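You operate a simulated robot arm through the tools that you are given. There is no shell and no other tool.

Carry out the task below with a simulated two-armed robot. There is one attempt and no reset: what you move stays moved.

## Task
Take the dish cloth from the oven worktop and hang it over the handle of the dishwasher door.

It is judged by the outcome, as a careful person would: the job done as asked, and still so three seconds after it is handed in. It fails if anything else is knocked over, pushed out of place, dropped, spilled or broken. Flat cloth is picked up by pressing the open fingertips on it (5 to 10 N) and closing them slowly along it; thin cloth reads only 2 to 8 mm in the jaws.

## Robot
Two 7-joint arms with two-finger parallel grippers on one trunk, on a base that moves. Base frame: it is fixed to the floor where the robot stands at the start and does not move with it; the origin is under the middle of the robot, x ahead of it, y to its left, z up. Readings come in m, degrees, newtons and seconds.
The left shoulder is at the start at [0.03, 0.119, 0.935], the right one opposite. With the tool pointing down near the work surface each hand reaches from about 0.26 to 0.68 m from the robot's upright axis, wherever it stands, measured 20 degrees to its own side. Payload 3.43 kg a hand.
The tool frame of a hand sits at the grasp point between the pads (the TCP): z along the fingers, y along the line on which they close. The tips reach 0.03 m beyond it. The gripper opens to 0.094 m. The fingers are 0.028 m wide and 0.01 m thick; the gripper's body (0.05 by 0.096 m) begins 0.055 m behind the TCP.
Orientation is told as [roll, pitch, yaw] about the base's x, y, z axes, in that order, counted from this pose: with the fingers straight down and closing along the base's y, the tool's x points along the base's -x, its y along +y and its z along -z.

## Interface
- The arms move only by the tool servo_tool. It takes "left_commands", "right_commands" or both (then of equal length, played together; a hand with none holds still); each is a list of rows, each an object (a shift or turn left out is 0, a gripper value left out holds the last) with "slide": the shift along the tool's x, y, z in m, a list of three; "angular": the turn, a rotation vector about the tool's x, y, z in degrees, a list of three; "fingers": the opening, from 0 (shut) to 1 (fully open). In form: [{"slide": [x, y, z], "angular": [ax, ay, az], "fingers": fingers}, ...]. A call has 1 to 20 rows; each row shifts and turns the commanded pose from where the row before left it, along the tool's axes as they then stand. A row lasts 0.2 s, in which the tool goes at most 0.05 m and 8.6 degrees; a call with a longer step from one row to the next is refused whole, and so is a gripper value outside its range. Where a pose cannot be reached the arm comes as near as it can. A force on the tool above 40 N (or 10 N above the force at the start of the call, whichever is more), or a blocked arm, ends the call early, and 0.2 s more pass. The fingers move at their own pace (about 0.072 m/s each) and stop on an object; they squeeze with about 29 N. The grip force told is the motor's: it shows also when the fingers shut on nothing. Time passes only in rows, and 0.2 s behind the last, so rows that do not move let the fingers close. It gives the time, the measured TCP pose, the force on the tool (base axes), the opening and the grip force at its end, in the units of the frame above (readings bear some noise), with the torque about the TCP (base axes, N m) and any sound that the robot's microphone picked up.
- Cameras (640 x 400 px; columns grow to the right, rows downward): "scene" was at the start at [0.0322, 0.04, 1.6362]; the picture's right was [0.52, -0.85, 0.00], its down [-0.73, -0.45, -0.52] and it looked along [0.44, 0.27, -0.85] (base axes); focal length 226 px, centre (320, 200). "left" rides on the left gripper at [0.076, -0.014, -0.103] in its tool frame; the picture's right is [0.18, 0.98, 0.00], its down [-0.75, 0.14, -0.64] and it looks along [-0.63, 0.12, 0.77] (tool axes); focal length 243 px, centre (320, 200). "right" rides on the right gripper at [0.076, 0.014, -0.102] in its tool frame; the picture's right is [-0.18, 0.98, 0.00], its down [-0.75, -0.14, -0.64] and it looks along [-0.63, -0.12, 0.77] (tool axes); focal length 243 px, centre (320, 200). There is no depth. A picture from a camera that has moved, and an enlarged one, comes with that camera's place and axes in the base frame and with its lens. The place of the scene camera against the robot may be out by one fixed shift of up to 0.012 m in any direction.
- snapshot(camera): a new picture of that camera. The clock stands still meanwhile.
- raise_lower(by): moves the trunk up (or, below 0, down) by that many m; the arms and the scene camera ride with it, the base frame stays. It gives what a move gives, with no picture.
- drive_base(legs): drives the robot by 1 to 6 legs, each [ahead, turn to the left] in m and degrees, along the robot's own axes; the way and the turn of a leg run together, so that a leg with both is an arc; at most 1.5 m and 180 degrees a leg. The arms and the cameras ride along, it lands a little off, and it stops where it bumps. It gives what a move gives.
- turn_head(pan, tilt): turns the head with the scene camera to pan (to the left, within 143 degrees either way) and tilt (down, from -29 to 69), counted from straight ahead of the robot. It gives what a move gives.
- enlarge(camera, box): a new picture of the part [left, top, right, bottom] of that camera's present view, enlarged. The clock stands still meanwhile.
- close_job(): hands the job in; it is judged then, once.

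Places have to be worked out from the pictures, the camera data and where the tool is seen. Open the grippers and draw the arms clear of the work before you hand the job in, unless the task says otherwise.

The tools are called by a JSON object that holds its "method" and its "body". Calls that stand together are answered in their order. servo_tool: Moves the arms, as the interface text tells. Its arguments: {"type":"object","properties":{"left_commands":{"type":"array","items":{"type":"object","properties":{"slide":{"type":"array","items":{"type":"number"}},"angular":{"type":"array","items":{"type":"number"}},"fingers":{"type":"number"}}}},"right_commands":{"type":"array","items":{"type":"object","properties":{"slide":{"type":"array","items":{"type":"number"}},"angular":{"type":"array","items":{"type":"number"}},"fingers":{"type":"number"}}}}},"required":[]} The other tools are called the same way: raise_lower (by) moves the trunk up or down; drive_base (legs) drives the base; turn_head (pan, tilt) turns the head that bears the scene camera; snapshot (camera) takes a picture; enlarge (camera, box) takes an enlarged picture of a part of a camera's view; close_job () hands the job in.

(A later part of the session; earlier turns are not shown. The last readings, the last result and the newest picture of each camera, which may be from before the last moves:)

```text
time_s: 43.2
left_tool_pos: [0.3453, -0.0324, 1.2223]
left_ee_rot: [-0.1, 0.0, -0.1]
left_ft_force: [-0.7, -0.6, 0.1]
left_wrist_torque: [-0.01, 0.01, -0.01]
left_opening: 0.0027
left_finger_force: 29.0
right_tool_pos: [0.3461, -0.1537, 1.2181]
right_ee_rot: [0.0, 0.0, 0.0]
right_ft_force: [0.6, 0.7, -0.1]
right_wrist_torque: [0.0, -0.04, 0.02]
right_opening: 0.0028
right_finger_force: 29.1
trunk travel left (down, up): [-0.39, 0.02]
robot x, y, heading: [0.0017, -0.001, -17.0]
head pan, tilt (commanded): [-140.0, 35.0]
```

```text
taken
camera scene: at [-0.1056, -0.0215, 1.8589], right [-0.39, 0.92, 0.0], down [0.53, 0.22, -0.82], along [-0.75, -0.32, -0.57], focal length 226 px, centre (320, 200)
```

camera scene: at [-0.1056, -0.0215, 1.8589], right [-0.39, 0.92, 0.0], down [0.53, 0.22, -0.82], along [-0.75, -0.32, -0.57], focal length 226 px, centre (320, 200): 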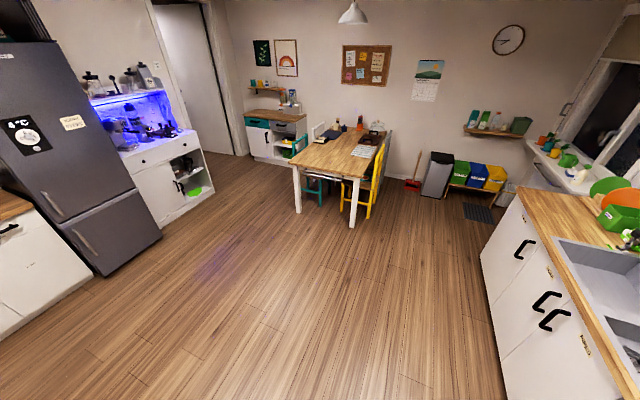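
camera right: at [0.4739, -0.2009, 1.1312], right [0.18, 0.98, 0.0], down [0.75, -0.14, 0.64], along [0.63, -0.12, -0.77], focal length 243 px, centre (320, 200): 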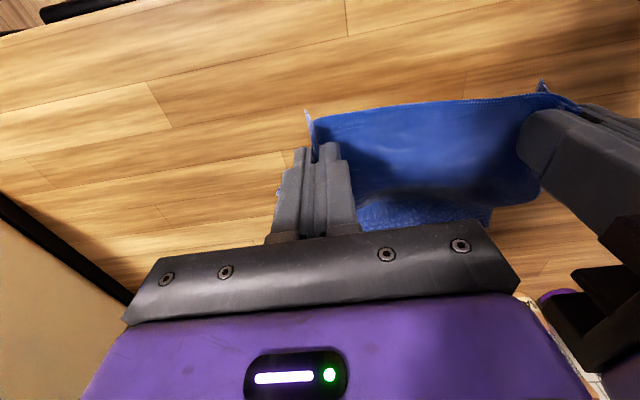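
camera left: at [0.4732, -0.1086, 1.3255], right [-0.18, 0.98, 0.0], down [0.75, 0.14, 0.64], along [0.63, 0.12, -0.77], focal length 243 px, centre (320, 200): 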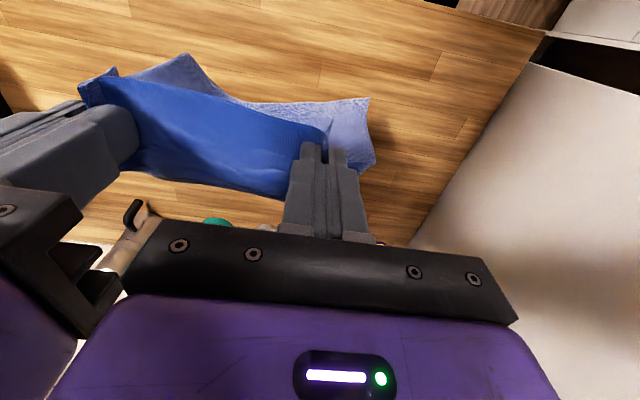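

The floor behind is clear, and I triangulate the handle bar at roughly (-0.42, 0.79, 0.74). I turn the hand line 17° so it is square to the robot, then back up 0.43 m and turn left 107° to face the dishwasher.

{"method": "servo_tool", "body": {"left_commands": [{"slide": [-0.0088, -0.0007, 0], "angular": [0, 0, 8.5]}, {"slide": [-0.0089, -0.0006, 0], "angular": [0, 0, 8.5]}, {}], "right_commands": [{"slide": [0.0088, 0.0007, 0], "angular": [0, 0, 8.5]}, {"slide": [0.0089, 0.0006, 0], "angular": [0, 0, 8.5]}, {}]}}

{"method": "turn_head", "body": {"pan": 0, "tilt": 50}}

{"method": "drive_base", "body": {"legs": [[-0.43, 0]]}}

{"method": "snapshot", "body": {"camera": "scene"}}

```text
time_s: 44.0
left_tool_pos: [0.3641, -0.0355, 1.2217]
left_ee_rot: [0.0, 0.0, -17.1]
left_ft_force: [0.2, -1.2, 0.0]
left_wrist_torque: [-0.05, 0.05, 0.01]
left_opening: 0.0026
left_finger_force: 28.8
right_tool_pos: [0.3298, -0.1503, 1.2179]
right_ee_rot: [-0.1, 0.0, -17.1]
right_ft_force: [0.0, 1.4, 0.1]
right_wrist_torque: [0.02, 0.0, 0.03]
right_opening: 0.0026
right_finger_force: 29.0
trunk travel left (down, up): [-0.39, 0.02]
robot x, y, heading: [0.0026, 0.003, -16.7]
head pan, tilt (commanded): [-140.0, 35.0]
```

```text
time_s: 46.3
left_tool_pos: [0.3634, -0.0356, 1.224]
left_ee_rot: [0.0, 0.0, -17.1]
left_ft_force: [0.5, -0.8, 0.1]
left_wrist_torque: [0.03, -0.03, 0.01]
left_opening: 0.0024
left_finger_force: 29.7
right_tool_pos: [0.3288, -0.1508, 1.2176]
right_ee_rot: [0.0, 0.0, -17.0]
right_ft_force: [0.3, 0.8, -0.6]
right_wrist_torque: [0.03, 0.02, 0.01]
right_opening: 0.0027
right_finger_force: 29.2
trunk travel left (down, up): [-0.39, 0.02]
robot x, y, heading: [0.0026, 0.0026, -16.8]
head pan, tilt (commanded): [0.0, 50.0]
```

```text
time_s: 48.9
left_tool_pos: [-0.0486, 0.0891, 1.2221]
left_ee_rot: [-0.1, 0.0, -17.1]
left_ft_force: [-0.8, -0.3, 0.7]
left_wrist_torque: [-0.01, 0.0, 0.0]
left_opening: 0.0027
left_finger_force: 28.9
right_tool_pos: [-0.0836, -0.0257, 1.219]
right_ee_rot: [-0.1, 0.0, -17.0]
right_ft_force: [0.7, -0.3, 0.4]
right_wrist_torque: [0.02, -0.05, 0.04]
right_opening: 0.0028
right_finger_force: 28.9
trunk travel left (down, up): [-0.39, 0.02]
robot x, y, heading: [-0.4115, 0.1253, -16.8]
head pan, tilt (commanded): [0.0, 50.0]
```

```text
taken
camera scene: at [-0.363, 0.1162, 1.8371], right [-0.29, -0.96, 0.0], down [-0.73, 0.22, -0.64], along [0.61, -0.19, -0.77], focal length 226 px, centre (320, 200)
```

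scene: 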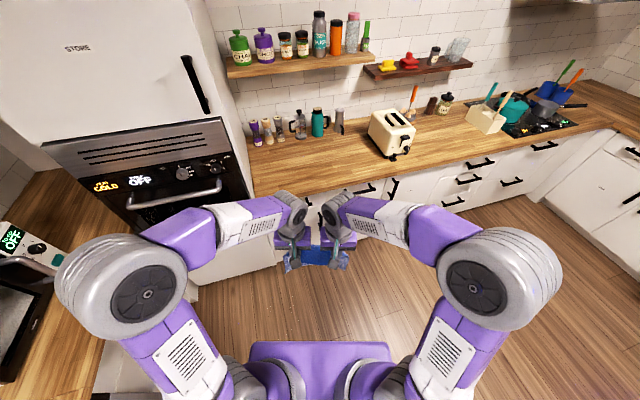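

The base is at (-0.41, 0.125) as planned. Now I turn left by 106.8° to face the dishwasher.

{"method": "drive_base", "body": {"legs": [[0, 106.8]]}}

{"method": "snapshot", "body": {"camera": "scene"}}

```text
time_s: 53.8
left_tool_pos: [-0.4772, 0.4852, 1.2223]
left_ee_rot: [0.0, 0.1, 88.8]
left_ft_force: [1.1, -0.7, 0.5]
left_wrist_torque: [-0.05, -0.04, -0.05]
left_opening: 0.0028
left_finger_force: 28.9
right_tool_pos: [-0.3582, 0.4841, 1.2182]
right_ee_rot: [-0.1, 0.0, 88.8]
right_ft_force: [-1.0, 0.8, 0.4]
right_wrist_torque: [-0.01, 0.04, 0.02]
right_opening: 0.0027
right_finger_force: 28.8
trunk travel left (down, up): [-0.39, 0.02]
robot x, y, heading: [-0.4101, 0.1255, 88.5]
head pan, tilt (commanded): [0.0, 50.0]
```

```text
taken
camera scene: at [-0.4072, 0.177, 1.8371], right [1.0, -0.02, 0.0], down [-0.01, -0.77, -0.64], along [0.01, 0.64, -0.77], focal length 226 px, centre (320, 200)
```

scene: 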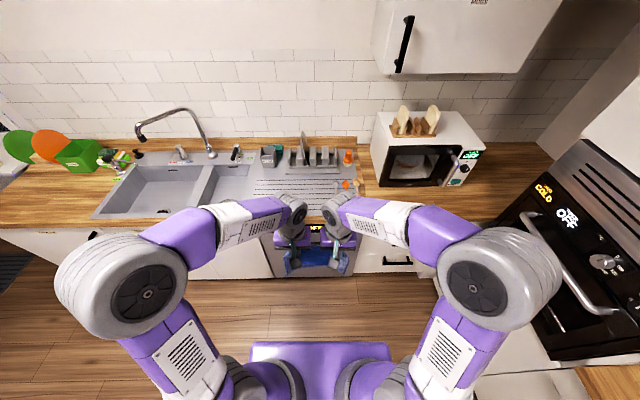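

We face the dishwasher, nearly square (heading 88.5°). I take an enlarged view of the handle region and the wrist cameras.

{"method": "enlarge", "body": {"camera": "scene", "box": [230, 180, 400, 286]}}

{"method": "snapshot", "body": {"camera": "left"}}

{"method": "snapshot", "body": {"camera": "right"}}

```text
3.76 times, centred on (315, 233) of scene
camera zoom: at [-0.4072, 0.177, 1.8371], right [1.0, -0.02, 0.0], down [-0.01, -0.77, -0.64], along [0.01, 0.64, -0.77], focal length 851 px, centre (339, 76)
```

zoom: 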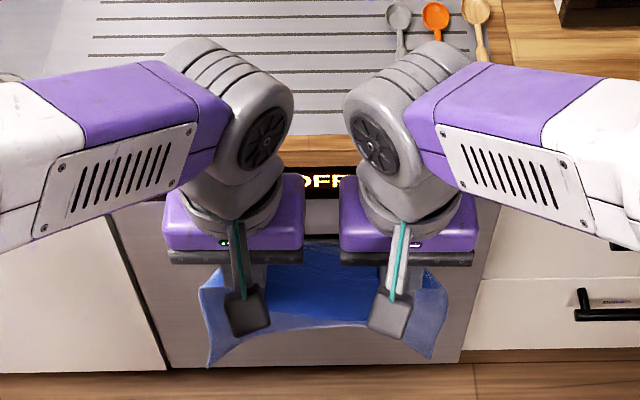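

```text
taken
camera left: at [-0.4659, 0.4083, 1.3251], right [-0.99, -0.16, 0.0], down [-0.13, 0.76, 0.64], along [-0.11, 0.63, -0.77], focal length 243 px, centre (320, 200)
```

left: 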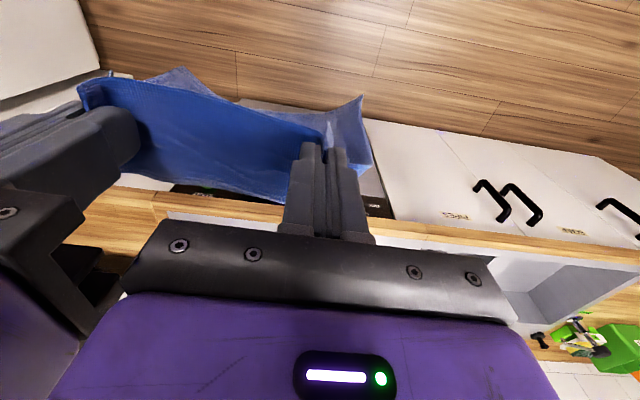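

```text
taken
camera right: at [-0.3737, 0.4088, 1.3206], right [-0.98, 0.2, 0.0], down [0.16, 0.75, 0.64], along [0.13, 0.63, -0.77], focal length 243 px, centre (320, 200)
```

right: 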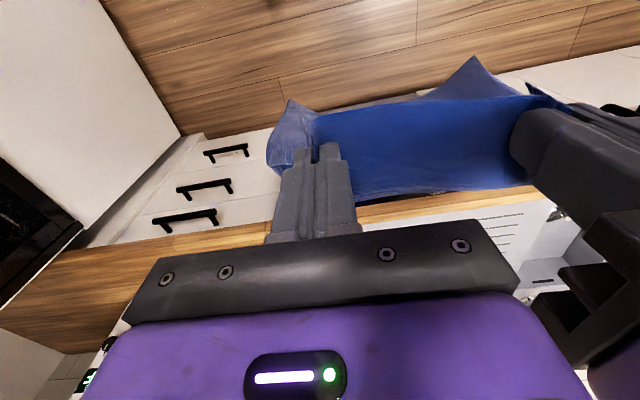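

The curtain hangs between the hands with its side wings curling slightly toward the robot. I zoom in on the counter edge between the hands to locate it and the panel.

{"method": "enlarge", "body": {"camera": "scene", "box": [290, 200, 340, 231]}}

{"method": "enlarge", "body": {"camera": "right", "box": [340, 160, 560, 297]}}

{"method": "enlarge", "body": {"camera": "left", "box": [330, 60, 560, 204]}}

```text
12.80 times, centred on (315, 216) of scene
camera zoom: at [-0.4072, 0.177, 1.8371], right [1.0, -0.02, 0.0], down [-0.01, -0.77, -0.64], along [0.01, 0.64, -0.77], focal length 2894 px, centre (384, 2)
```

zoom: 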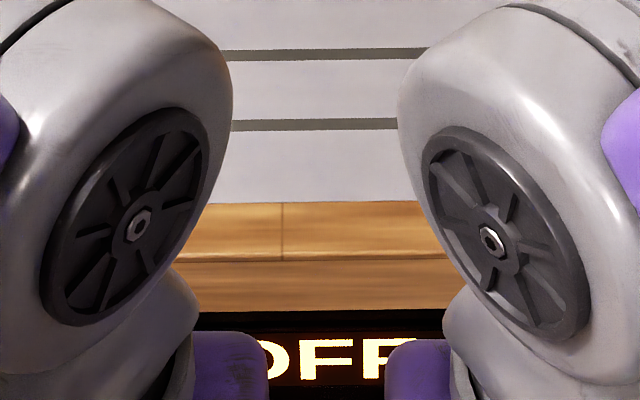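

```text
2.91 times, centred on (450, 228) of right
camera zoom: at [-0.3737, 0.4088, 1.3206], right [-0.98, 0.2, 0.0], down [0.16, 0.75, 0.64], along [0.13, 0.63, -0.77], focal length 706 px, centre (-58, 117)
```

zoom: 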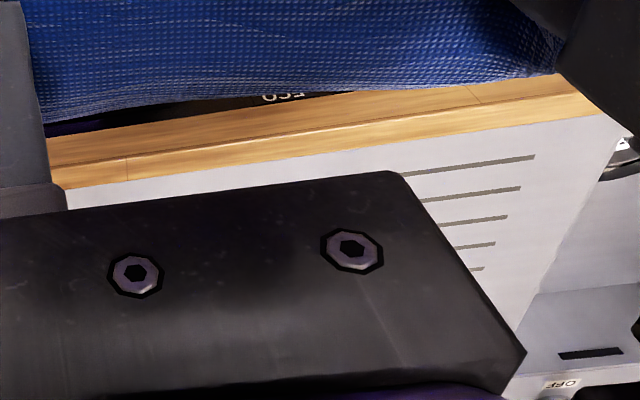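

```text
2.78 times, centred on (445, 132) of left
camera zoom: at [-0.4659, 0.4083, 1.3251], right [-0.99, -0.16, 0.0], down [-0.13, 0.76, 0.64], along [-0.11, 0.63, -0.77], focal length 674 px, centre (-27, 389)
```

zoom: 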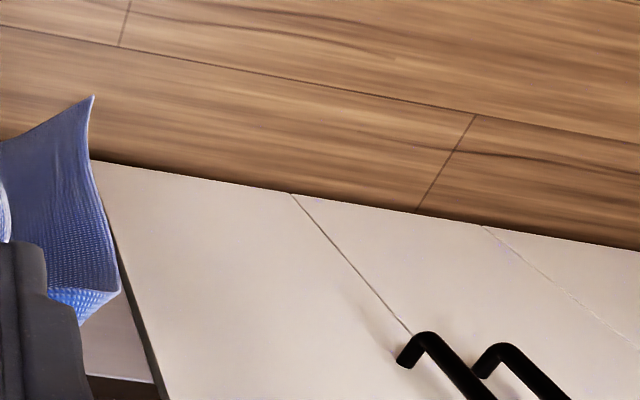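

The counter's front edge comes out at y≈0.818 (top at z≈0.911, bottom ≈0.876), the bar about 3 cm in front of it at z≈0.74. I drive 0.25 m ahead, correcting the heading by 1.5°, so the head camera can see the bar below the cloth.

{"method": "drive_base", "body": {"legs": [[0.25, 1.5]]}}

{"method": "turn_head", "body": {"pan": 0, "tilt": 66}}

{"method": "snapshot", "body": {"camera": "scene"}}

{"method": "snapshot", "body": {"camera": "left"}}

{"method": "snapshot", "body": {"camera": "right"}}

```text
time_s: 55.6
left_tool_pos: [-0.4867, 0.7324, 1.2231]
left_ee_rot: [0.0, 0.0, 90.4]
left_ft_force: [1.4, -0.4, 0.2]
left_wrist_torque: [-0.04, 0.0, -0.06]
left_opening: 0.0026
left_finger_force: 28.7
right_tool_pos: [-0.3665, 0.7339, 1.2187]
right_ee_rot: [0.0, 0.0, 90.4]
right_ft_force: [-1.4, -0.2, -0.5]
right_wrist_torque: [-0.01, 0.03, -0.02]
right_opening: 0.0026
right_finger_force: 29.0
trunk travel left (down, up): [-0.39, 0.02]
robot x, y, heading: [-0.4073, 0.374, 90.2]
head pan, tilt (commanded): [0.0, 50.0]
```

```text
time_s: 56.4
left_tool_pos: [-0.4863, 0.7332, 1.2233]
left_ee_rot: [0.0, 0.0, 90.3]
left_ft_force: [1.3, -0.5, -0.8]
left_wrist_torque: [-0.03, 0.01, -0.04]
left_opening: 0.0024
left_finger_force: 29.3
right_tool_pos: [-0.3668, 0.735, 1.2191]
right_ee_rot: [0.0, 0.0, 90.4]
right_ft_force: [-0.3, -0.9, 0.0]
right_wrist_torque: [-0.04, 0.03, -0.01]
right_opening: 0.0024
right_finger_force: 28.5
trunk travel left (down, up): [-0.39, 0.02]
robot x, y, heading: [-0.4083, 0.3781, 90.6]
head pan, tilt (commanded): [0.0, 66.0]
```

```text
taken
camera scene: at [-0.407, 0.409, 1.818], right [1.0, 0.01, 0.0], down [0.01, -0.91, -0.41], along [0.0, 0.41, -0.91], focal length 226 px, centre (320, 200)
```

scene: 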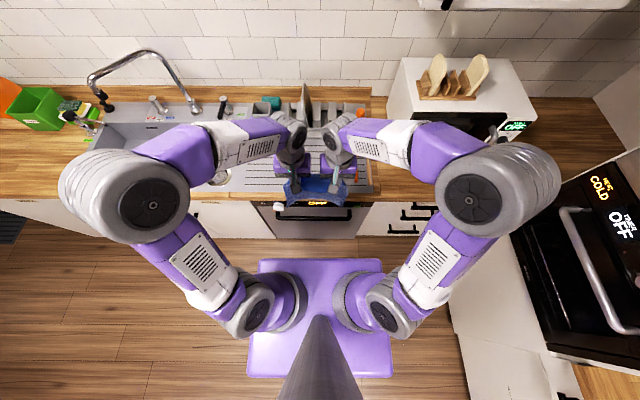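

```text
taken
camera left: at [-0.4719, 0.6563, 1.3252], right [-0.98, -0.19, 0.0], down [-0.15, 0.75, 0.64], along [-0.12, 0.63, -0.77], focal length 243 px, centre (320, 200)
```

left: 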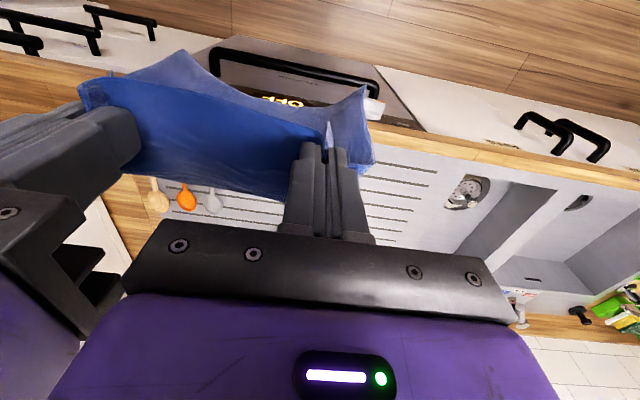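

```text
taken
camera right: at [-0.3799, 0.6592, 1.3207], right [-0.98, 0.18, 0.0], down [0.14, 0.75, 0.64], along [0.11, 0.63, -0.77], focal length 243 px, centre (320, 200)
```

right: 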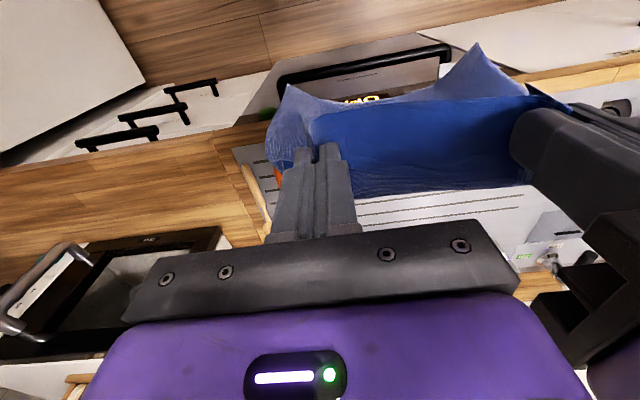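

The bar is visible now in the wrist views: ends at about x=-0.625 and -0.27, y≈0.79, z≈0.72. I enlarge all three views to measure it more exactly.

{"method": "enlarge", "body": {"camera": "scene", "box": [240, 165, 390, 259]}}

{"method": "enlarge", "body": {"camera": "left", "box": [190, 20, 430, 170]}}

{"method": "enlarge", "body": {"camera": "right", "box": [230, 20, 470, 170]}}

```text
4.26 times, centred on (315, 212) of scene
camera zoom: at [-0.407, 0.409, 1.818], right [1.0, 0.01, 0.0], down [0.01, -0.91, -0.41], along [0.0, 0.41, -0.91], focal length 962 px, centre (341, 149)
```

zoom: 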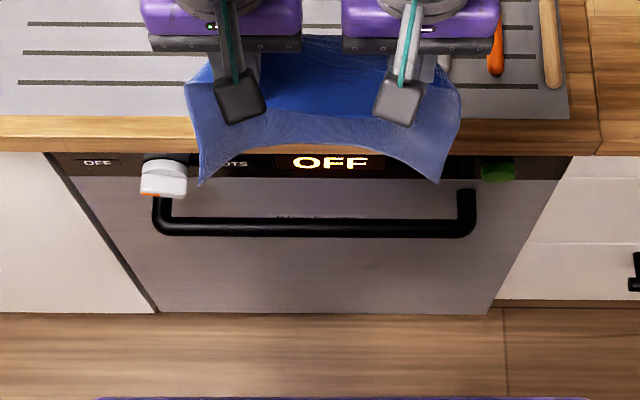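

```text
2.67 times, centred on (310, 95) of left
camera zoom: at [-0.4719, 0.6563, 1.3252], right [-0.98, -0.19, 0.0], down [-0.15, 0.75, 0.64], along [-0.12, 0.63, -0.77], focal length 647 px, centre (347, 480)
```

zoom: 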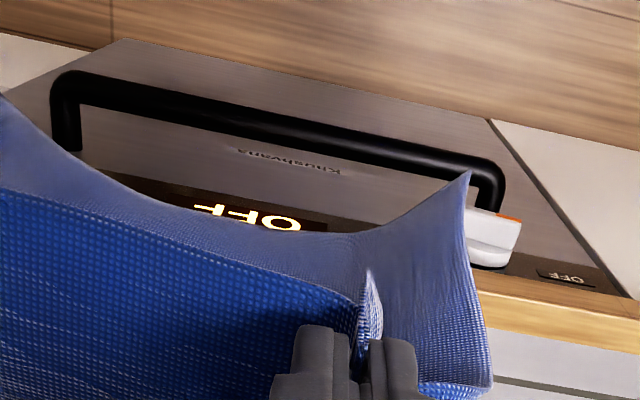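

```text
2.67 times, centred on (350, 95) of right
camera zoom: at [-0.3799, 0.6592, 1.3207], right [-0.98, 0.18, 0.0], down [0.14, 0.75, 0.64], along [0.11, 0.63, -0.77], focal length 647 px, centre (240, 480)
```

zoom: 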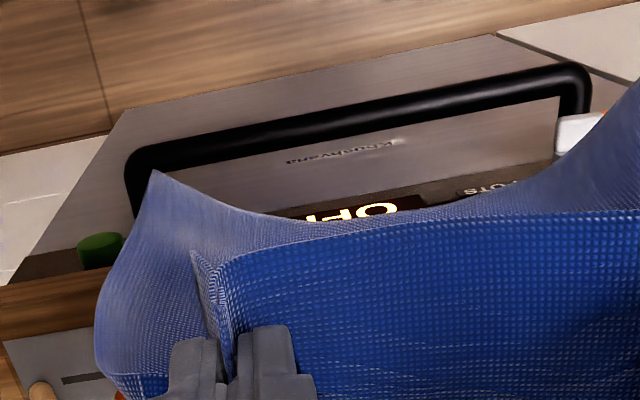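

Careful measurement puts the bar at y≈0.776, z≈0.765, x from -0.62 to -0.26, the door face at y≈0.825. The cloth's side wings curl toward the robot, so I try yawing the hands outward by 24° (left clockwise, right counter-clockwise) to spread the wings flat, easing the hands 8 mm together as I do.

{"method": "servo_tool", "body": {"left_commands": [{"angular": [0, 0, 6], "slide": [0, -0.001, 0]}, {"angular": [0, 0, 6], "slide": [0, -0.001, 0]}, {"angular": [0, 0, 6], "slide": [0, -0.001, 0]}, {"angular": [0, 0, 6], "slide": [0, -0.001, 0]}, {}, {}], "right_commands": [{"angular": [0, 0, -6], "slide": [0, 0.001, 0]}, {"angular": [0, 0, -6], "slide": [0, 0.001, 0]}, {"angular": [0, 0, -6], "slide": [0, 0.001, 0]}, {"angular": [0, 0, -6], "slide": [0, 0.001, 0]}, {}, {}]}}

{"method": "enlarge", "body": {"camera": "scene", "box": [240, 165, 390, 259]}}

{"method": "snapshot", "body": {"camera": "left"}}

{"method": "snapshot", "body": {"camera": "right"}}

```text
time_s: 57.8
left_tool_pos: [-0.4813, 0.7319, 1.2226]
left_ee_rot: [-0.2, 0.0, 66.3]
left_ft_force: [10.0, -0.9, -0.4]
left_wrist_torque: [0.03, -0.32, 0.21]
left_opening: 0.0025
left_finger_force: 28.4
right_tool_pos: [-0.3698, 0.7329, 1.2182]
right_ee_rot: [0.1, -0.1, 114.4]
right_ft_force: [-9.8, -0.3, 0.2]
right_wrist_torque: [0.01, 0.3, -0.25]
right_opening: 0.0025
right_finger_force: 29.0
trunk travel left (down, up): [-0.39, 0.02]
robot x, y, heading: [-0.4079, 0.3742, 90.5]
head pan, tilt (commanded): [0.0, 66.0]
```

```text
4.26 times, centred on (315, 212) of scene
camera zoom: at [-0.407, 0.4093, 1.818], right [1.0, 0.01, 0.0], down [0.01, -0.91, -0.41], along [0.0, 0.41, -0.91], focal length 962 px, centre (341, 149)
```

zoom: 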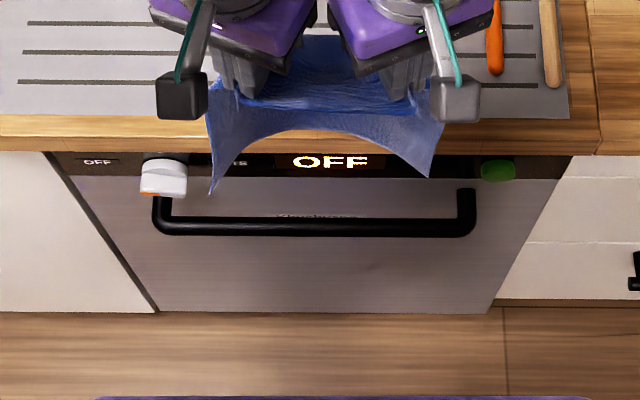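

```text
taken
camera left: at [-0.5001, 0.6566, 1.325], right [-0.97, 0.23, 0.0], down [0.17, 0.75, 0.64], along [0.15, 0.63, -0.77], focal length 243 px, centre (320, 200)
```

left: 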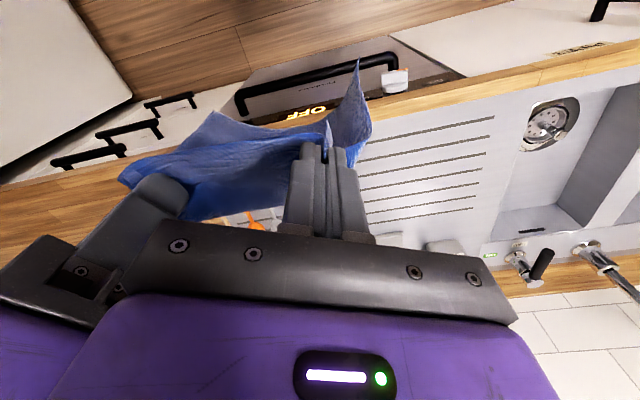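

```text
taken
camera right: at [-0.3519, 0.6594, 1.3206], right [-0.97, -0.24, 0.0], down [-0.18, 0.74, 0.64], along [-0.15, 0.62, -0.77], focal length 243 px, centre (320, 200)
```

right: 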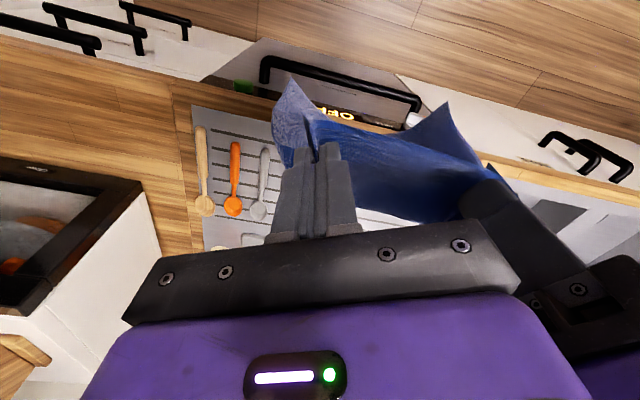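

That deepened the curl, so I turn the other way: back through neutral to about 20° the opposite way (left counter-clockwise, right clockwise), watching the tension.

{"method": "servo_tool", "body": {"left_commands": [{"angular": [0, 0, -8]}, {"angular": [0, 0, -8]}, {"angular": [0, 0, -8]}, {"angular": [0, 0, -7]}, {"angular": [0, 0, -7]}, {"angular": [0, 0, -6]}, {}], "right_commands": [{"angular": [0, 0, 8]}, {"angular": [0, 0, 8]}, {"angular": [0, 0, 8]}, {"angular": [0, 0, 7]}, {"angular": [0, 0, 7]}, {"angular": [0, 0, 6]}, {}]}}

{"method": "enlarge", "body": {"camera": "scene", "box": [240, 165, 390, 259]}}

{"method": "snapshot", "body": {"camera": "left"}}

{"method": "snapshot", "body": {"camera": "right"}}

```text
time_s: 59.2
left_tool_pos: [-0.487, 0.7335, 1.2228]
left_ee_rot: [0.1, -0.2, 109.0]
left_ft_force: [-5.4, 1.1, 2.1]
left_wrist_torque: [-0.46, -3.41, -2.18]
left_opening: 0.0045
left_finger_force: 28.7
right_tool_pos: [-0.3652, 0.7357, 1.2175]
right_ee_rot: [-0.3, -0.3, 71.8]
right_ft_force: [5.7, -1.2, -1.9]
right_wrist_torque: [0.45, 3.27, 2.3]
right_opening: 0.0025
right_finger_force: 28.4
trunk travel left (down, up): [-0.39, 0.02]
robot x, y, heading: [-0.4067, 0.3769, 90.5]
head pan, tilt (commanded): [0.0, 66.0]
stopped in row 7 (left hand): the force on the tool passed its limit at 46 N (the readings are from after the stop); the commanded pose is now the measured one
```

```text
4.26 times, centred on (315, 212) of scene
camera zoom: at [-0.407, 0.4093, 1.818], right [1.0, 0.01, 0.0], down [0.01, -0.91, -0.41], along [0.0, 0.41, -0.91], focal length 962 px, centre (341, 149)
```

zoom: 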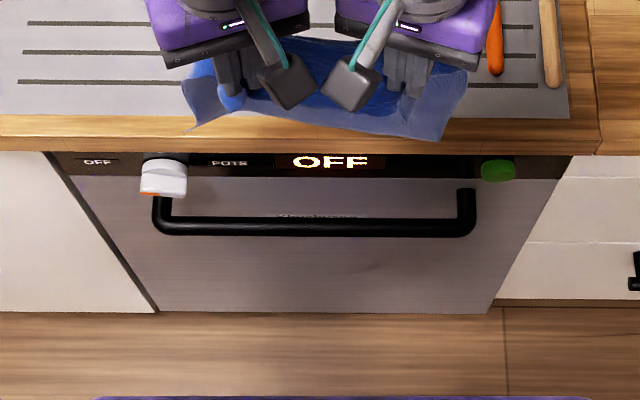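

```text
taken
camera left: at [-0.4483, 0.6657, 1.3244], right [-0.87, -0.49, 0.0], down [-0.38, 0.67, 0.65], along [-0.32, 0.56, -0.76], focal length 243 px, centre (320, 200)
```

left: 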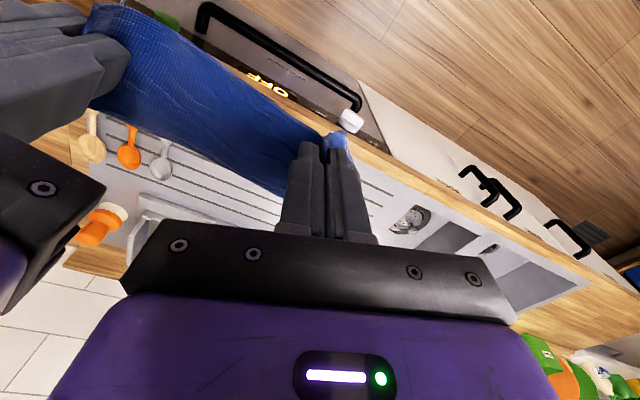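

```text
taken
camera right: at [-0.4036, 0.6683, 1.3196], right [-0.88, 0.48, 0.0], down [0.37, 0.67, 0.65], along [0.31, 0.57, -0.76], focal length 243 px, centre (320, 200)
```

right: 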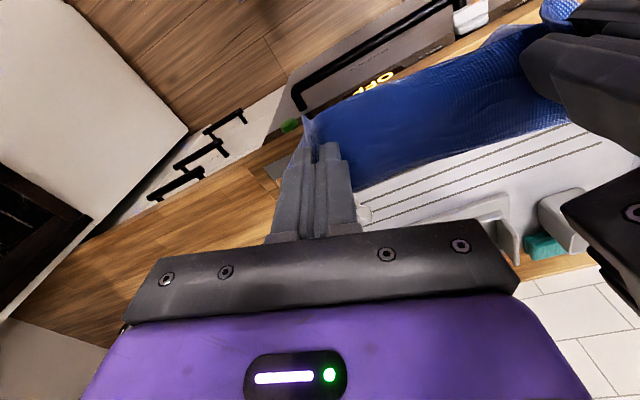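

Turning inward flattens the cloth nicely, but the two wrist cameras touched each other. I turn each hand back by 5° to separate them and check the view again.

{"method": "servo_tool", "body": {"left_commands": [{"angular": [0, 0, 5]}, {}, {}], "right_commands": [{"angular": [0, 0, -5]}, {}, {}]}}

{"method": "enlarge", "body": {"camera": "scene", "box": [240, 165, 390, 259]}}

{"method": "enlarge", "body": {"camera": "left", "box": [70, 0, 390, 200]}}

{"method": "enlarge", "body": {"camera": "right", "box": [250, 0, 570, 200]}}

```text
time_s: 60.0
left_tool_pos: [-0.485, 0.7331, 1.2216]
left_ee_rot: [0.2, 0.0, 104.1]
left_ft_force: [15.1, -0.5, -0.8]
left_wrist_torque: [-0.02, -0.48, -0.34]
left_opening: 0.0032
left_finger_force: 29.4
right_tool_pos: [-0.3663, 0.7348, 1.2183]
right_ee_rot: [-0.3, -0.2, 76.6]
right_ft_force: [-15.2, 0.6, 0.1]
right_wrist_torque: [0.02, 0.48, 0.24]
right_opening: 0.0026
right_finger_force: 29.0
trunk travel left (down, up): [-0.39, 0.02]
robot x, y, heading: [-0.4096, 0.3751, 90.6]
head pan, tilt (commanded): [0.0, 66.0]
```

```text
4.26 times, centred on (315, 212) of scene
camera zoom: at [-0.4069, 0.4092, 1.818], right [1.0, 0.01, 0.0], down [0.01, -0.91, -0.41], along [0.0, 0.41, -0.91], focal length 962 px, centre (341, 149)
```

zoom: 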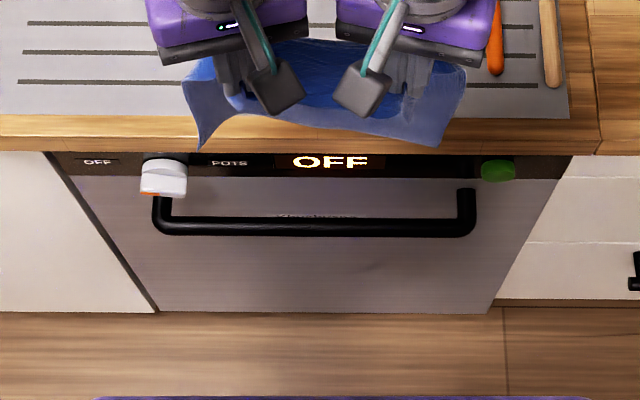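

```text
2.00 times, centred on (230, 100) of left
camera zoom: at [-0.4538, 0.6623, 1.3243], right [-0.91, -0.42, 0.0], down [-0.32, 0.7, 0.64], along [-0.27, 0.58, -0.77], focal length 485 px, centre (500, 400)
```

zoom: 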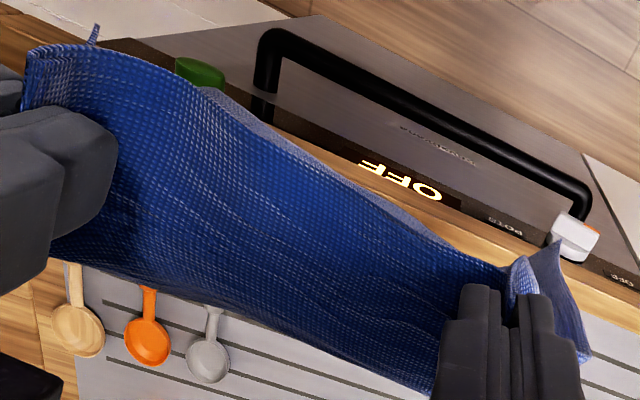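

```text
2.00 times, centred on (410, 100) of right
camera zoom: at [-0.398, 0.665, 1.3197], right [-0.91, 0.41, 0.0], down [0.31, 0.7, 0.65], along [0.27, 0.59, -0.76], focal length 485 px, centre (140, 400)
```

zoom: 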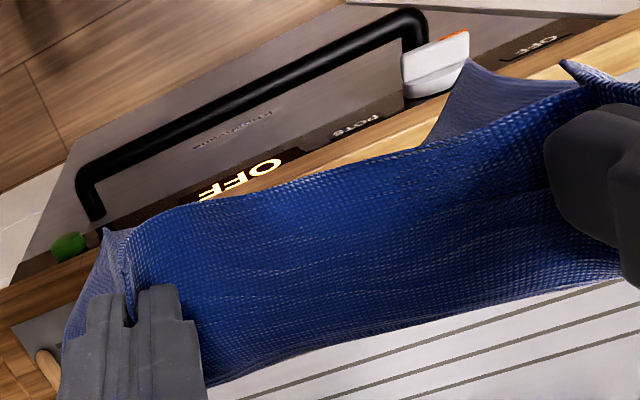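

The cloth now hangs nearly flat. I ease the 15 N tension slightly and lower the trunk 0.12 m, keeping the lower edge in front of the counter and above the bar.

{"method": "servo_tool", "body": {"left_commands": [{"slide": [0, -0.0015, 0]}, {}], "right_commands": [{"slide": [0, 0.0015, 0]}, {}]}}

{"method": "raise_lower", "body": {"by": -0.1}}

{"method": "snapshot", "body": {"camera": "scene"}}

{"method": "enlarge", "body": {"camera": "left", "box": [70, 0, 390, 200]}}

{"method": "enlarge", "body": {"camera": "right", "box": [250, 0, 570, 200]}}

```text
time_s: 60.6
left_tool_pos: [-0.4846, 0.7332, 1.2215]
left_ee_rot: [0.4, -0.1, 104.4]
left_ft_force: [12.9, -0.5, -1.6]
left_wrist_torque: [-0.03, -0.36, -0.29]
left_opening: 0.003
left_finger_force: 29.0
right_tool_pos: [-0.3658, 0.7355, 1.2169]
right_ee_rot: [-0.3, -0.2, 76.5]
right_ft_force: [-12.3, 0.6, 0.3]
right_wrist_torque: [0.0, 0.41, 0.16]
right_opening: 0.0026
right_finger_force: 28.7
trunk travel left (down, up): [-0.39, 0.02]
robot x, y, heading: [-0.4103, 0.375, 90.5]
head pan, tilt (commanded): [0.0, 66.0]
```

```text
time_s: 62.0
left_tool_pos: [-0.4843, 0.7325, 1.1205]
left_ee_rot: [0.3, -0.1, 104.2]
left_ft_force: [12.2, 0.3, 0.9]
left_wrist_torque: [-0.05, -0.37, -0.28]
left_opening: 0.0028
left_finger_force: 29.1
right_tool_pos: [-0.3662, 0.7353, 1.1166]
right_ee_rot: [-0.3, -0.2, 76.5]
right_ft_force: [-12.3, 0.7, -0.3]
right_wrist_torque: [-0.03, 0.38, 0.14]
right_opening: 0.0024
right_finger_force: 28.8
trunk travel left (down, up): [-0.29, 0.12]
robot x, y, heading: [-0.4114, 0.3747, 90.5]
head pan, tilt (commanded): [0.0, 66.0]
```

```text
taken
camera scene: at [-0.4069, 0.409, 1.7181], right [1.0, 0.01, 0.0], down [0.01, -0.91, -0.41], along [0.0, 0.41, -0.91], focal length 226 px, centre (320, 200)
```

scene: 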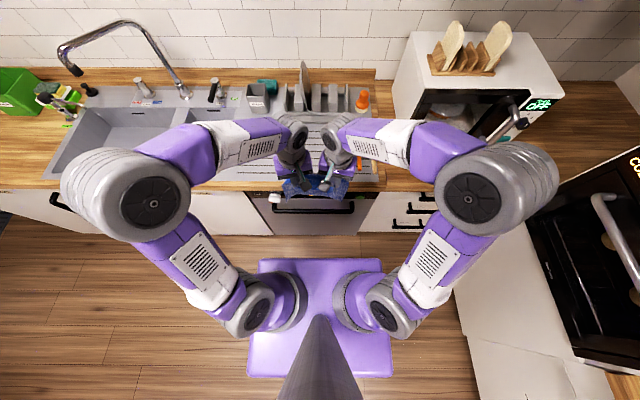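

```text
2.00 times, centred on (230, 100) of left
camera zoom: at [-0.4526, 0.6628, 1.2243], right [-0.91, -0.42, 0.01], down [-0.32, 0.7, 0.64], along [-0.27, 0.58, -0.76], focal length 485 px, centre (500, 400)
```

zoom: 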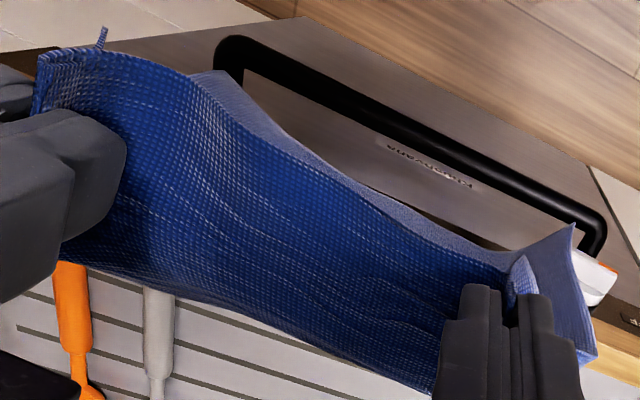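

```text
2.00 times, centred on (410, 100) of right
camera zoom: at [-0.3991, 0.6654, 1.2198], right [-0.91, 0.41, 0.0], down [0.31, 0.7, 0.65], along [0.27, 0.59, -0.76], focal length 485 px, centre (140, 400)
```

zoom: 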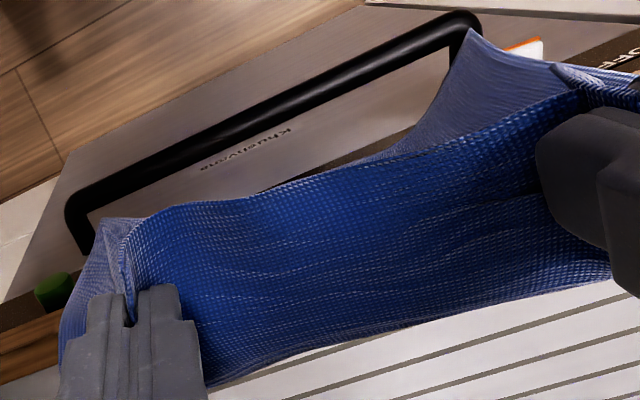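

{"method": "enlarge", "body": {"camera": "scene", "box": [240, 160, 390, 254]}}

```text
4.26 times, centred on (315, 207) of scene
camera zoom: at [-0.4069, 0.409, 1.7181], right [1.0, 0.01, 0.0], down [0.01, -0.91, -0.41], along [0.0, 0.41, -0.91], focal length 962 px, centre (341, 170)
```

zoom: 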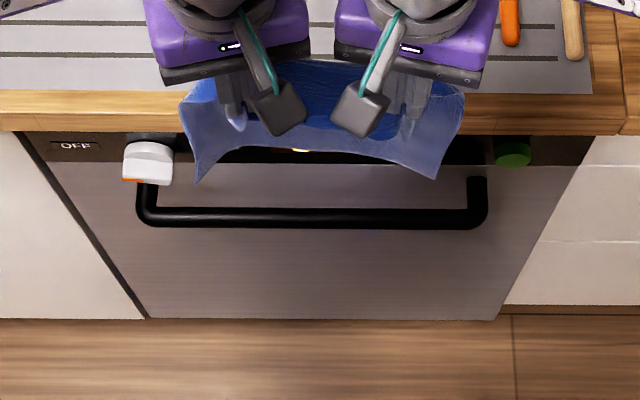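

The lower edge may still be swinging from the trunk move. I let it settle for a second and look again.

{"method": "servo_tool", "body": {"left_commands": [{}, {}, {}, {}, {}, {}], "right_commands": [{}, {}, {}, {}, {}, {}]}}

{"method": "enlarge", "body": {"camera": "scene", "box": [240, 160, 390, 254]}}

{"method": "enlarge", "body": {"camera": "right", "box": [250, 0, 570, 200]}}

```text
time_s: 63.4
left_tool_pos: [-0.4846, 0.7338, 1.1212]
left_ee_rot: [0.3, -0.1, 104.3]
left_ft_force: [12.2, -0.8, -0.6]
left_wrist_torque: [-0.07, -0.36, -0.28]
left_opening: 0.0029
left_finger_force: 28.7
right_tool_pos: [-0.366, 0.7343, 1.1173]
right_ee_rot: [-0.3, -0.2, 76.4]
right_ft_force: [-10.4, 1.6, 1.0]
right_wrist_torque: [0.05, 0.37, 0.18]
right_opening: 0.0027
right_finger_force: 29.0
trunk travel left (down, up): [-0.29, 0.12]
robot x, y, heading: [-0.4143, 0.3767, 90.5]
head pan, tilt (commanded): [0.0, 66.0]
```

```text
4.26 times, centred on (315, 207) of scene
camera zoom: at [-0.407, 0.4092, 1.718], right [1.0, 0.01, 0.0], down [0.01, -0.91, -0.41], along [0.0, 0.41, -0.91], focal length 962 px, centre (341, 170)
```

zoom: 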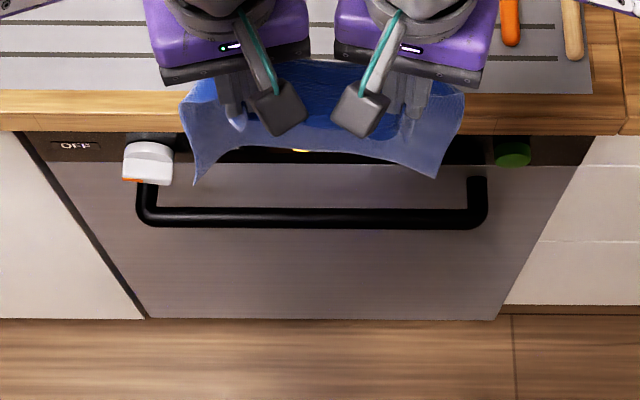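

```text
2.00 times, centred on (410, 100) of right
camera zoom: at [-0.3992, 0.6655, 1.2196], right [-0.91, 0.41, 0.0], down [0.31, 0.7, 0.64], along [0.27, 0.59, -0.76], focal length 485 px, centre (140, 400)
```

zoom: 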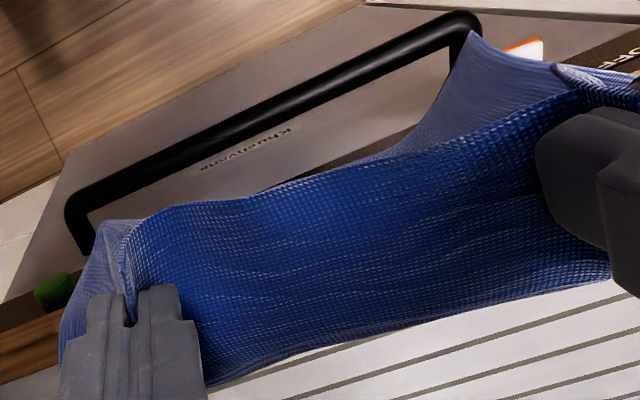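

The lower corners hang at about y 0.742, z 0.945 and the middle at y≈0.775. I roll the hands' tops apart by 10° to gain room between the wrist cameras, then yaw in a few more degrees to flatten the cloth further.

{"method": "servo_tool", "body": {"left_commands": [{"angular": [5, 0, 0], "slide": [0, 0.002, 0]}, {"angular": [5, 0, 0], "slide": [0, 0.002, 0]}, {}], "right_commands": [{"angular": [-5, 0, 0], "slide": [0, -0.002, 0]}, {"angular": [-5, 0, 0], "slide": [0, -0.002, 0]}, {}]}}

{"method": "enlarge", "body": {"camera": "scene", "box": [240, 160, 390, 254]}}

```text
time_s: 64.2
left_tool_pos: [-0.4884, 0.7326, 1.1213]
left_ee_rot: [-9.7, -0.1, 104.3]
left_ft_force: [8.7, 0.0, 0.1]
left_wrist_torque: [-0.03, -0.22, -0.2]
left_opening: 0.0026
left_finger_force: 28.8
right_tool_pos: [-0.3624, 0.7337, 1.1173]
right_ee_rot: [9.7, -0.1, 76.5]
right_ft_force: [-7.6, 1.2, 0.2]
right_wrist_torque: [0.02, 0.21, 0.12]
right_opening: 0.0026
right_finger_force: 28.8
trunk travel left (down, up): [-0.29, 0.12]
robot x, y, heading: [-0.4117, 0.3761, 90.5]
head pan, tilt (commanded): [0.0, 66.0]
```

```text
4.26 times, centred on (315, 207) of scene
camera zoom: at [-0.407, 0.4094, 1.718], right [1.0, 0.01, 0.0], down [0.01, -0.91, -0.41], along [0.0, 0.41, -0.91], focal length 962 px, centre (341, 170)
```

zoom: 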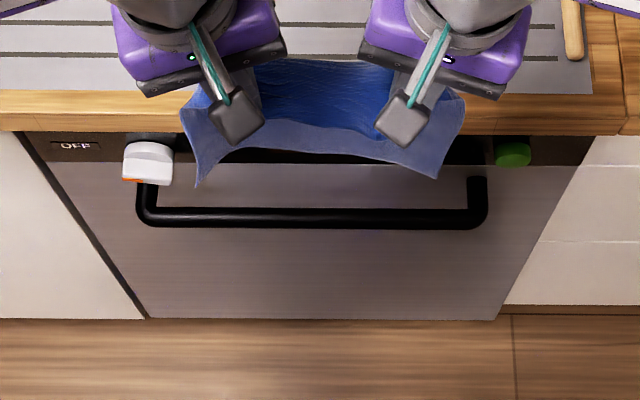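

There is now ample room between the wrist cameras. I yaw each hand a further 12° inward, easing 2 mm together.

{"method": "servo_tool", "body": {"left_commands": [{"angular": [0, 0, -6], "slide": [0, -0.001, 0]}, {"angular": [0, 0, -6], "slide": [0, -0.001, 0]}, {}, {}], "right_commands": [{"angular": [0, 0, 6], "slide": [0, 0.001, 0]}, {"angular": [0, 0, 6], "slide": [0, 0.001, 0]}, {}, {}]}}

{"method": "enlarge", "body": {"camera": "scene", "box": [240, 160, 390, 254]}}

{"method": "enlarge", "body": {"camera": "right", "box": [250, 0, 570, 200]}}

```text
time_s: 65.2
left_tool_pos: [-0.4869, 0.7334, 1.1229]
left_ee_rot: [-9.5, 1.9, 116.0]
left_ft_force: [12.6, -1.1, -0.9]
left_wrist_torque: [0.0, -0.38, -0.35]
left_opening: 0.0031
left_finger_force: 28.5
right_tool_pos: [-0.3654, 0.7337, 1.1189]
right_ee_rot: [9.4, 1.8, 64.7]
right_ft_force: [-12.2, 0.8, 1.0]
right_wrist_torque: [0.03, 0.39, 0.22]
right_opening: 0.0025
right_finger_force: 28.2
trunk travel left (down, up): [-0.29, 0.12]
robot x, y, heading: [-0.4124, 0.3788, 90.5]
head pan, tilt (commanded): [0.0, 66.0]
```

```text
4.26 times, centred on (315, 207) of scene
camera zoom: at [-0.407, 0.4092, 1.718], right [1.0, 0.01, 0.0], down [0.01, -0.91, -0.41], along [0.0, 0.41, -0.91], focal length 962 px, centre (341, 170)
```

zoom: 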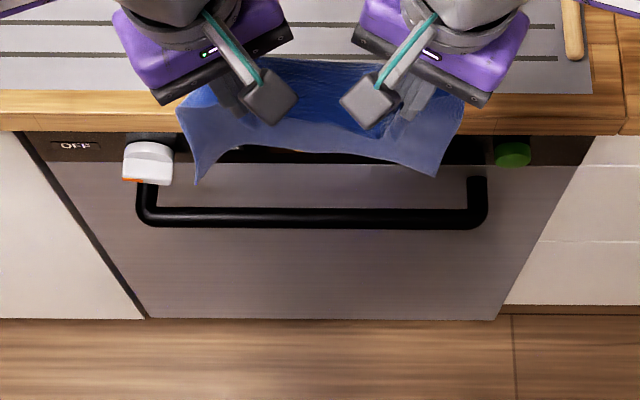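

```text
2.00 times, centred on (410, 100) of right
camera zoom: at [-0.3937, 0.6687, 1.2234], right [-0.79, 0.59, 0.16], down [0.55, 0.59, 0.59], along [0.25, 0.55, -0.8], focal length 485 px, centre (140, 400)
```

zoom: 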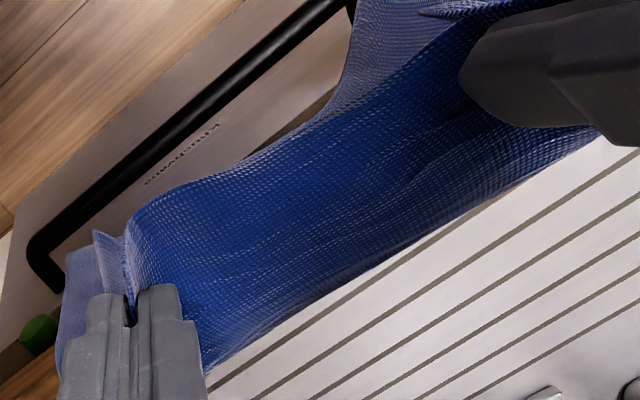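

The curl is now only about 2 cm deep, which fits the 4 cm gap. I lower the trunk 0.09 m so the lower edge sits below the counter's underside but above the bar.

{"method": "raise_lower", "body": {"by": -0.08}}

{"method": "servo_tool", "body": {"left_commands": [{}, {}, {}, {}], "right_commands": [{}, {}, {}, {}]}}

{"method": "enlarge", "body": {"camera": "scene", "box": [240, 160, 390, 254]}}

{"method": "snapshot", "body": {"camera": "left"}}

{"method": "snapshot", "body": {"camera": "right"}}

```text
time_s: 66.3
left_tool_pos: [-0.4868, 0.7333, 1.0421]
left_ee_rot: [-9.6, 1.9, 116.1]
left_ft_force: [13.6, -1.2, -0.5]
left_wrist_torque: [-0.04, -0.43, -0.37]
left_opening: 0.003
left_finger_force: 29.2
right_tool_pos: [-0.365, 0.7339, 1.0375]
right_ee_rot: [9.5, 1.7, 64.7]
right_ft_force: [-14.1, 0.3, 0.5]
right_wrist_torque: [0.06, 0.43, 0.25]
right_opening: 0.0027
right_finger_force: 29.0
trunk travel left (down, up): [-0.21, 0.2]
robot x, y, heading: [-0.4091, 0.3745, 90.6]
head pan, tilt (commanded): [0.0, 66.0]
```

```text
time_s: 67.3
left_tool_pos: [-0.4865, 0.7327, 1.0429]
left_ee_rot: [-9.5, 1.8, 116.2]
left_ft_force: [12.9, -0.6, -0.6]
left_wrist_torque: [-0.04, -0.39, -0.35]
left_opening: 0.0026
left_finger_force: 29.0
right_tool_pos: [-0.3648, 0.7343, 1.0366]
right_ee_rot: [9.4, 1.8, 64.7]
right_ft_force: [-14.4, 1.4, 0.9]
right_wrist_torque: [0.06, 0.41, 0.24]
right_opening: 0.0029
right_finger_force: 28.3
trunk travel left (down, up): [-0.21, 0.2]
robot x, y, heading: [-0.4097, 0.3785, 90.6]
head pan, tilt (commanded): [0.0, 66.0]
```

```text
4.26 times, centred on (315, 207) of scene
camera zoom: at [-0.407, 0.4092, 1.638], right [1.0, 0.01, 0.0], down [0.01, -0.91, -0.41], along [0.0, 0.41, -0.91], focal length 962 px, centre (341, 170)
```

zoom: 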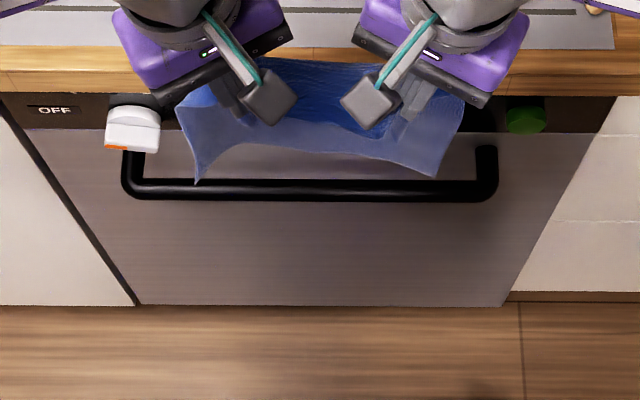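

```text
taken
camera left: at [-0.4582, 0.6663, 1.1483], right [-0.79, -0.6, -0.16], down [-0.56, 0.59, 0.58], along [-0.26, 0.55, -0.8], focal length 243 px, centre (320, 200)
```

left: 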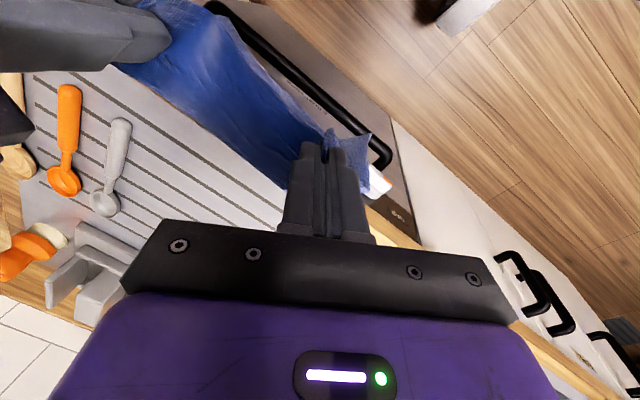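

```text
taken
camera right: at [-0.3936, 0.6687, 1.1434], right [-0.8, 0.59, 0.16], down [0.55, 0.59, 0.59], along [0.25, 0.55, -0.8], focal length 243 px, centre (320, 200)
```

right: 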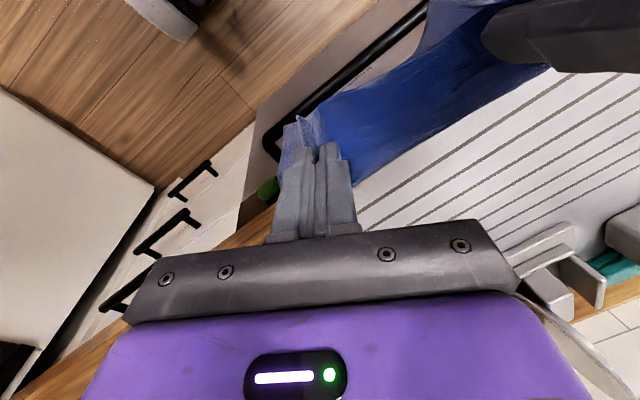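

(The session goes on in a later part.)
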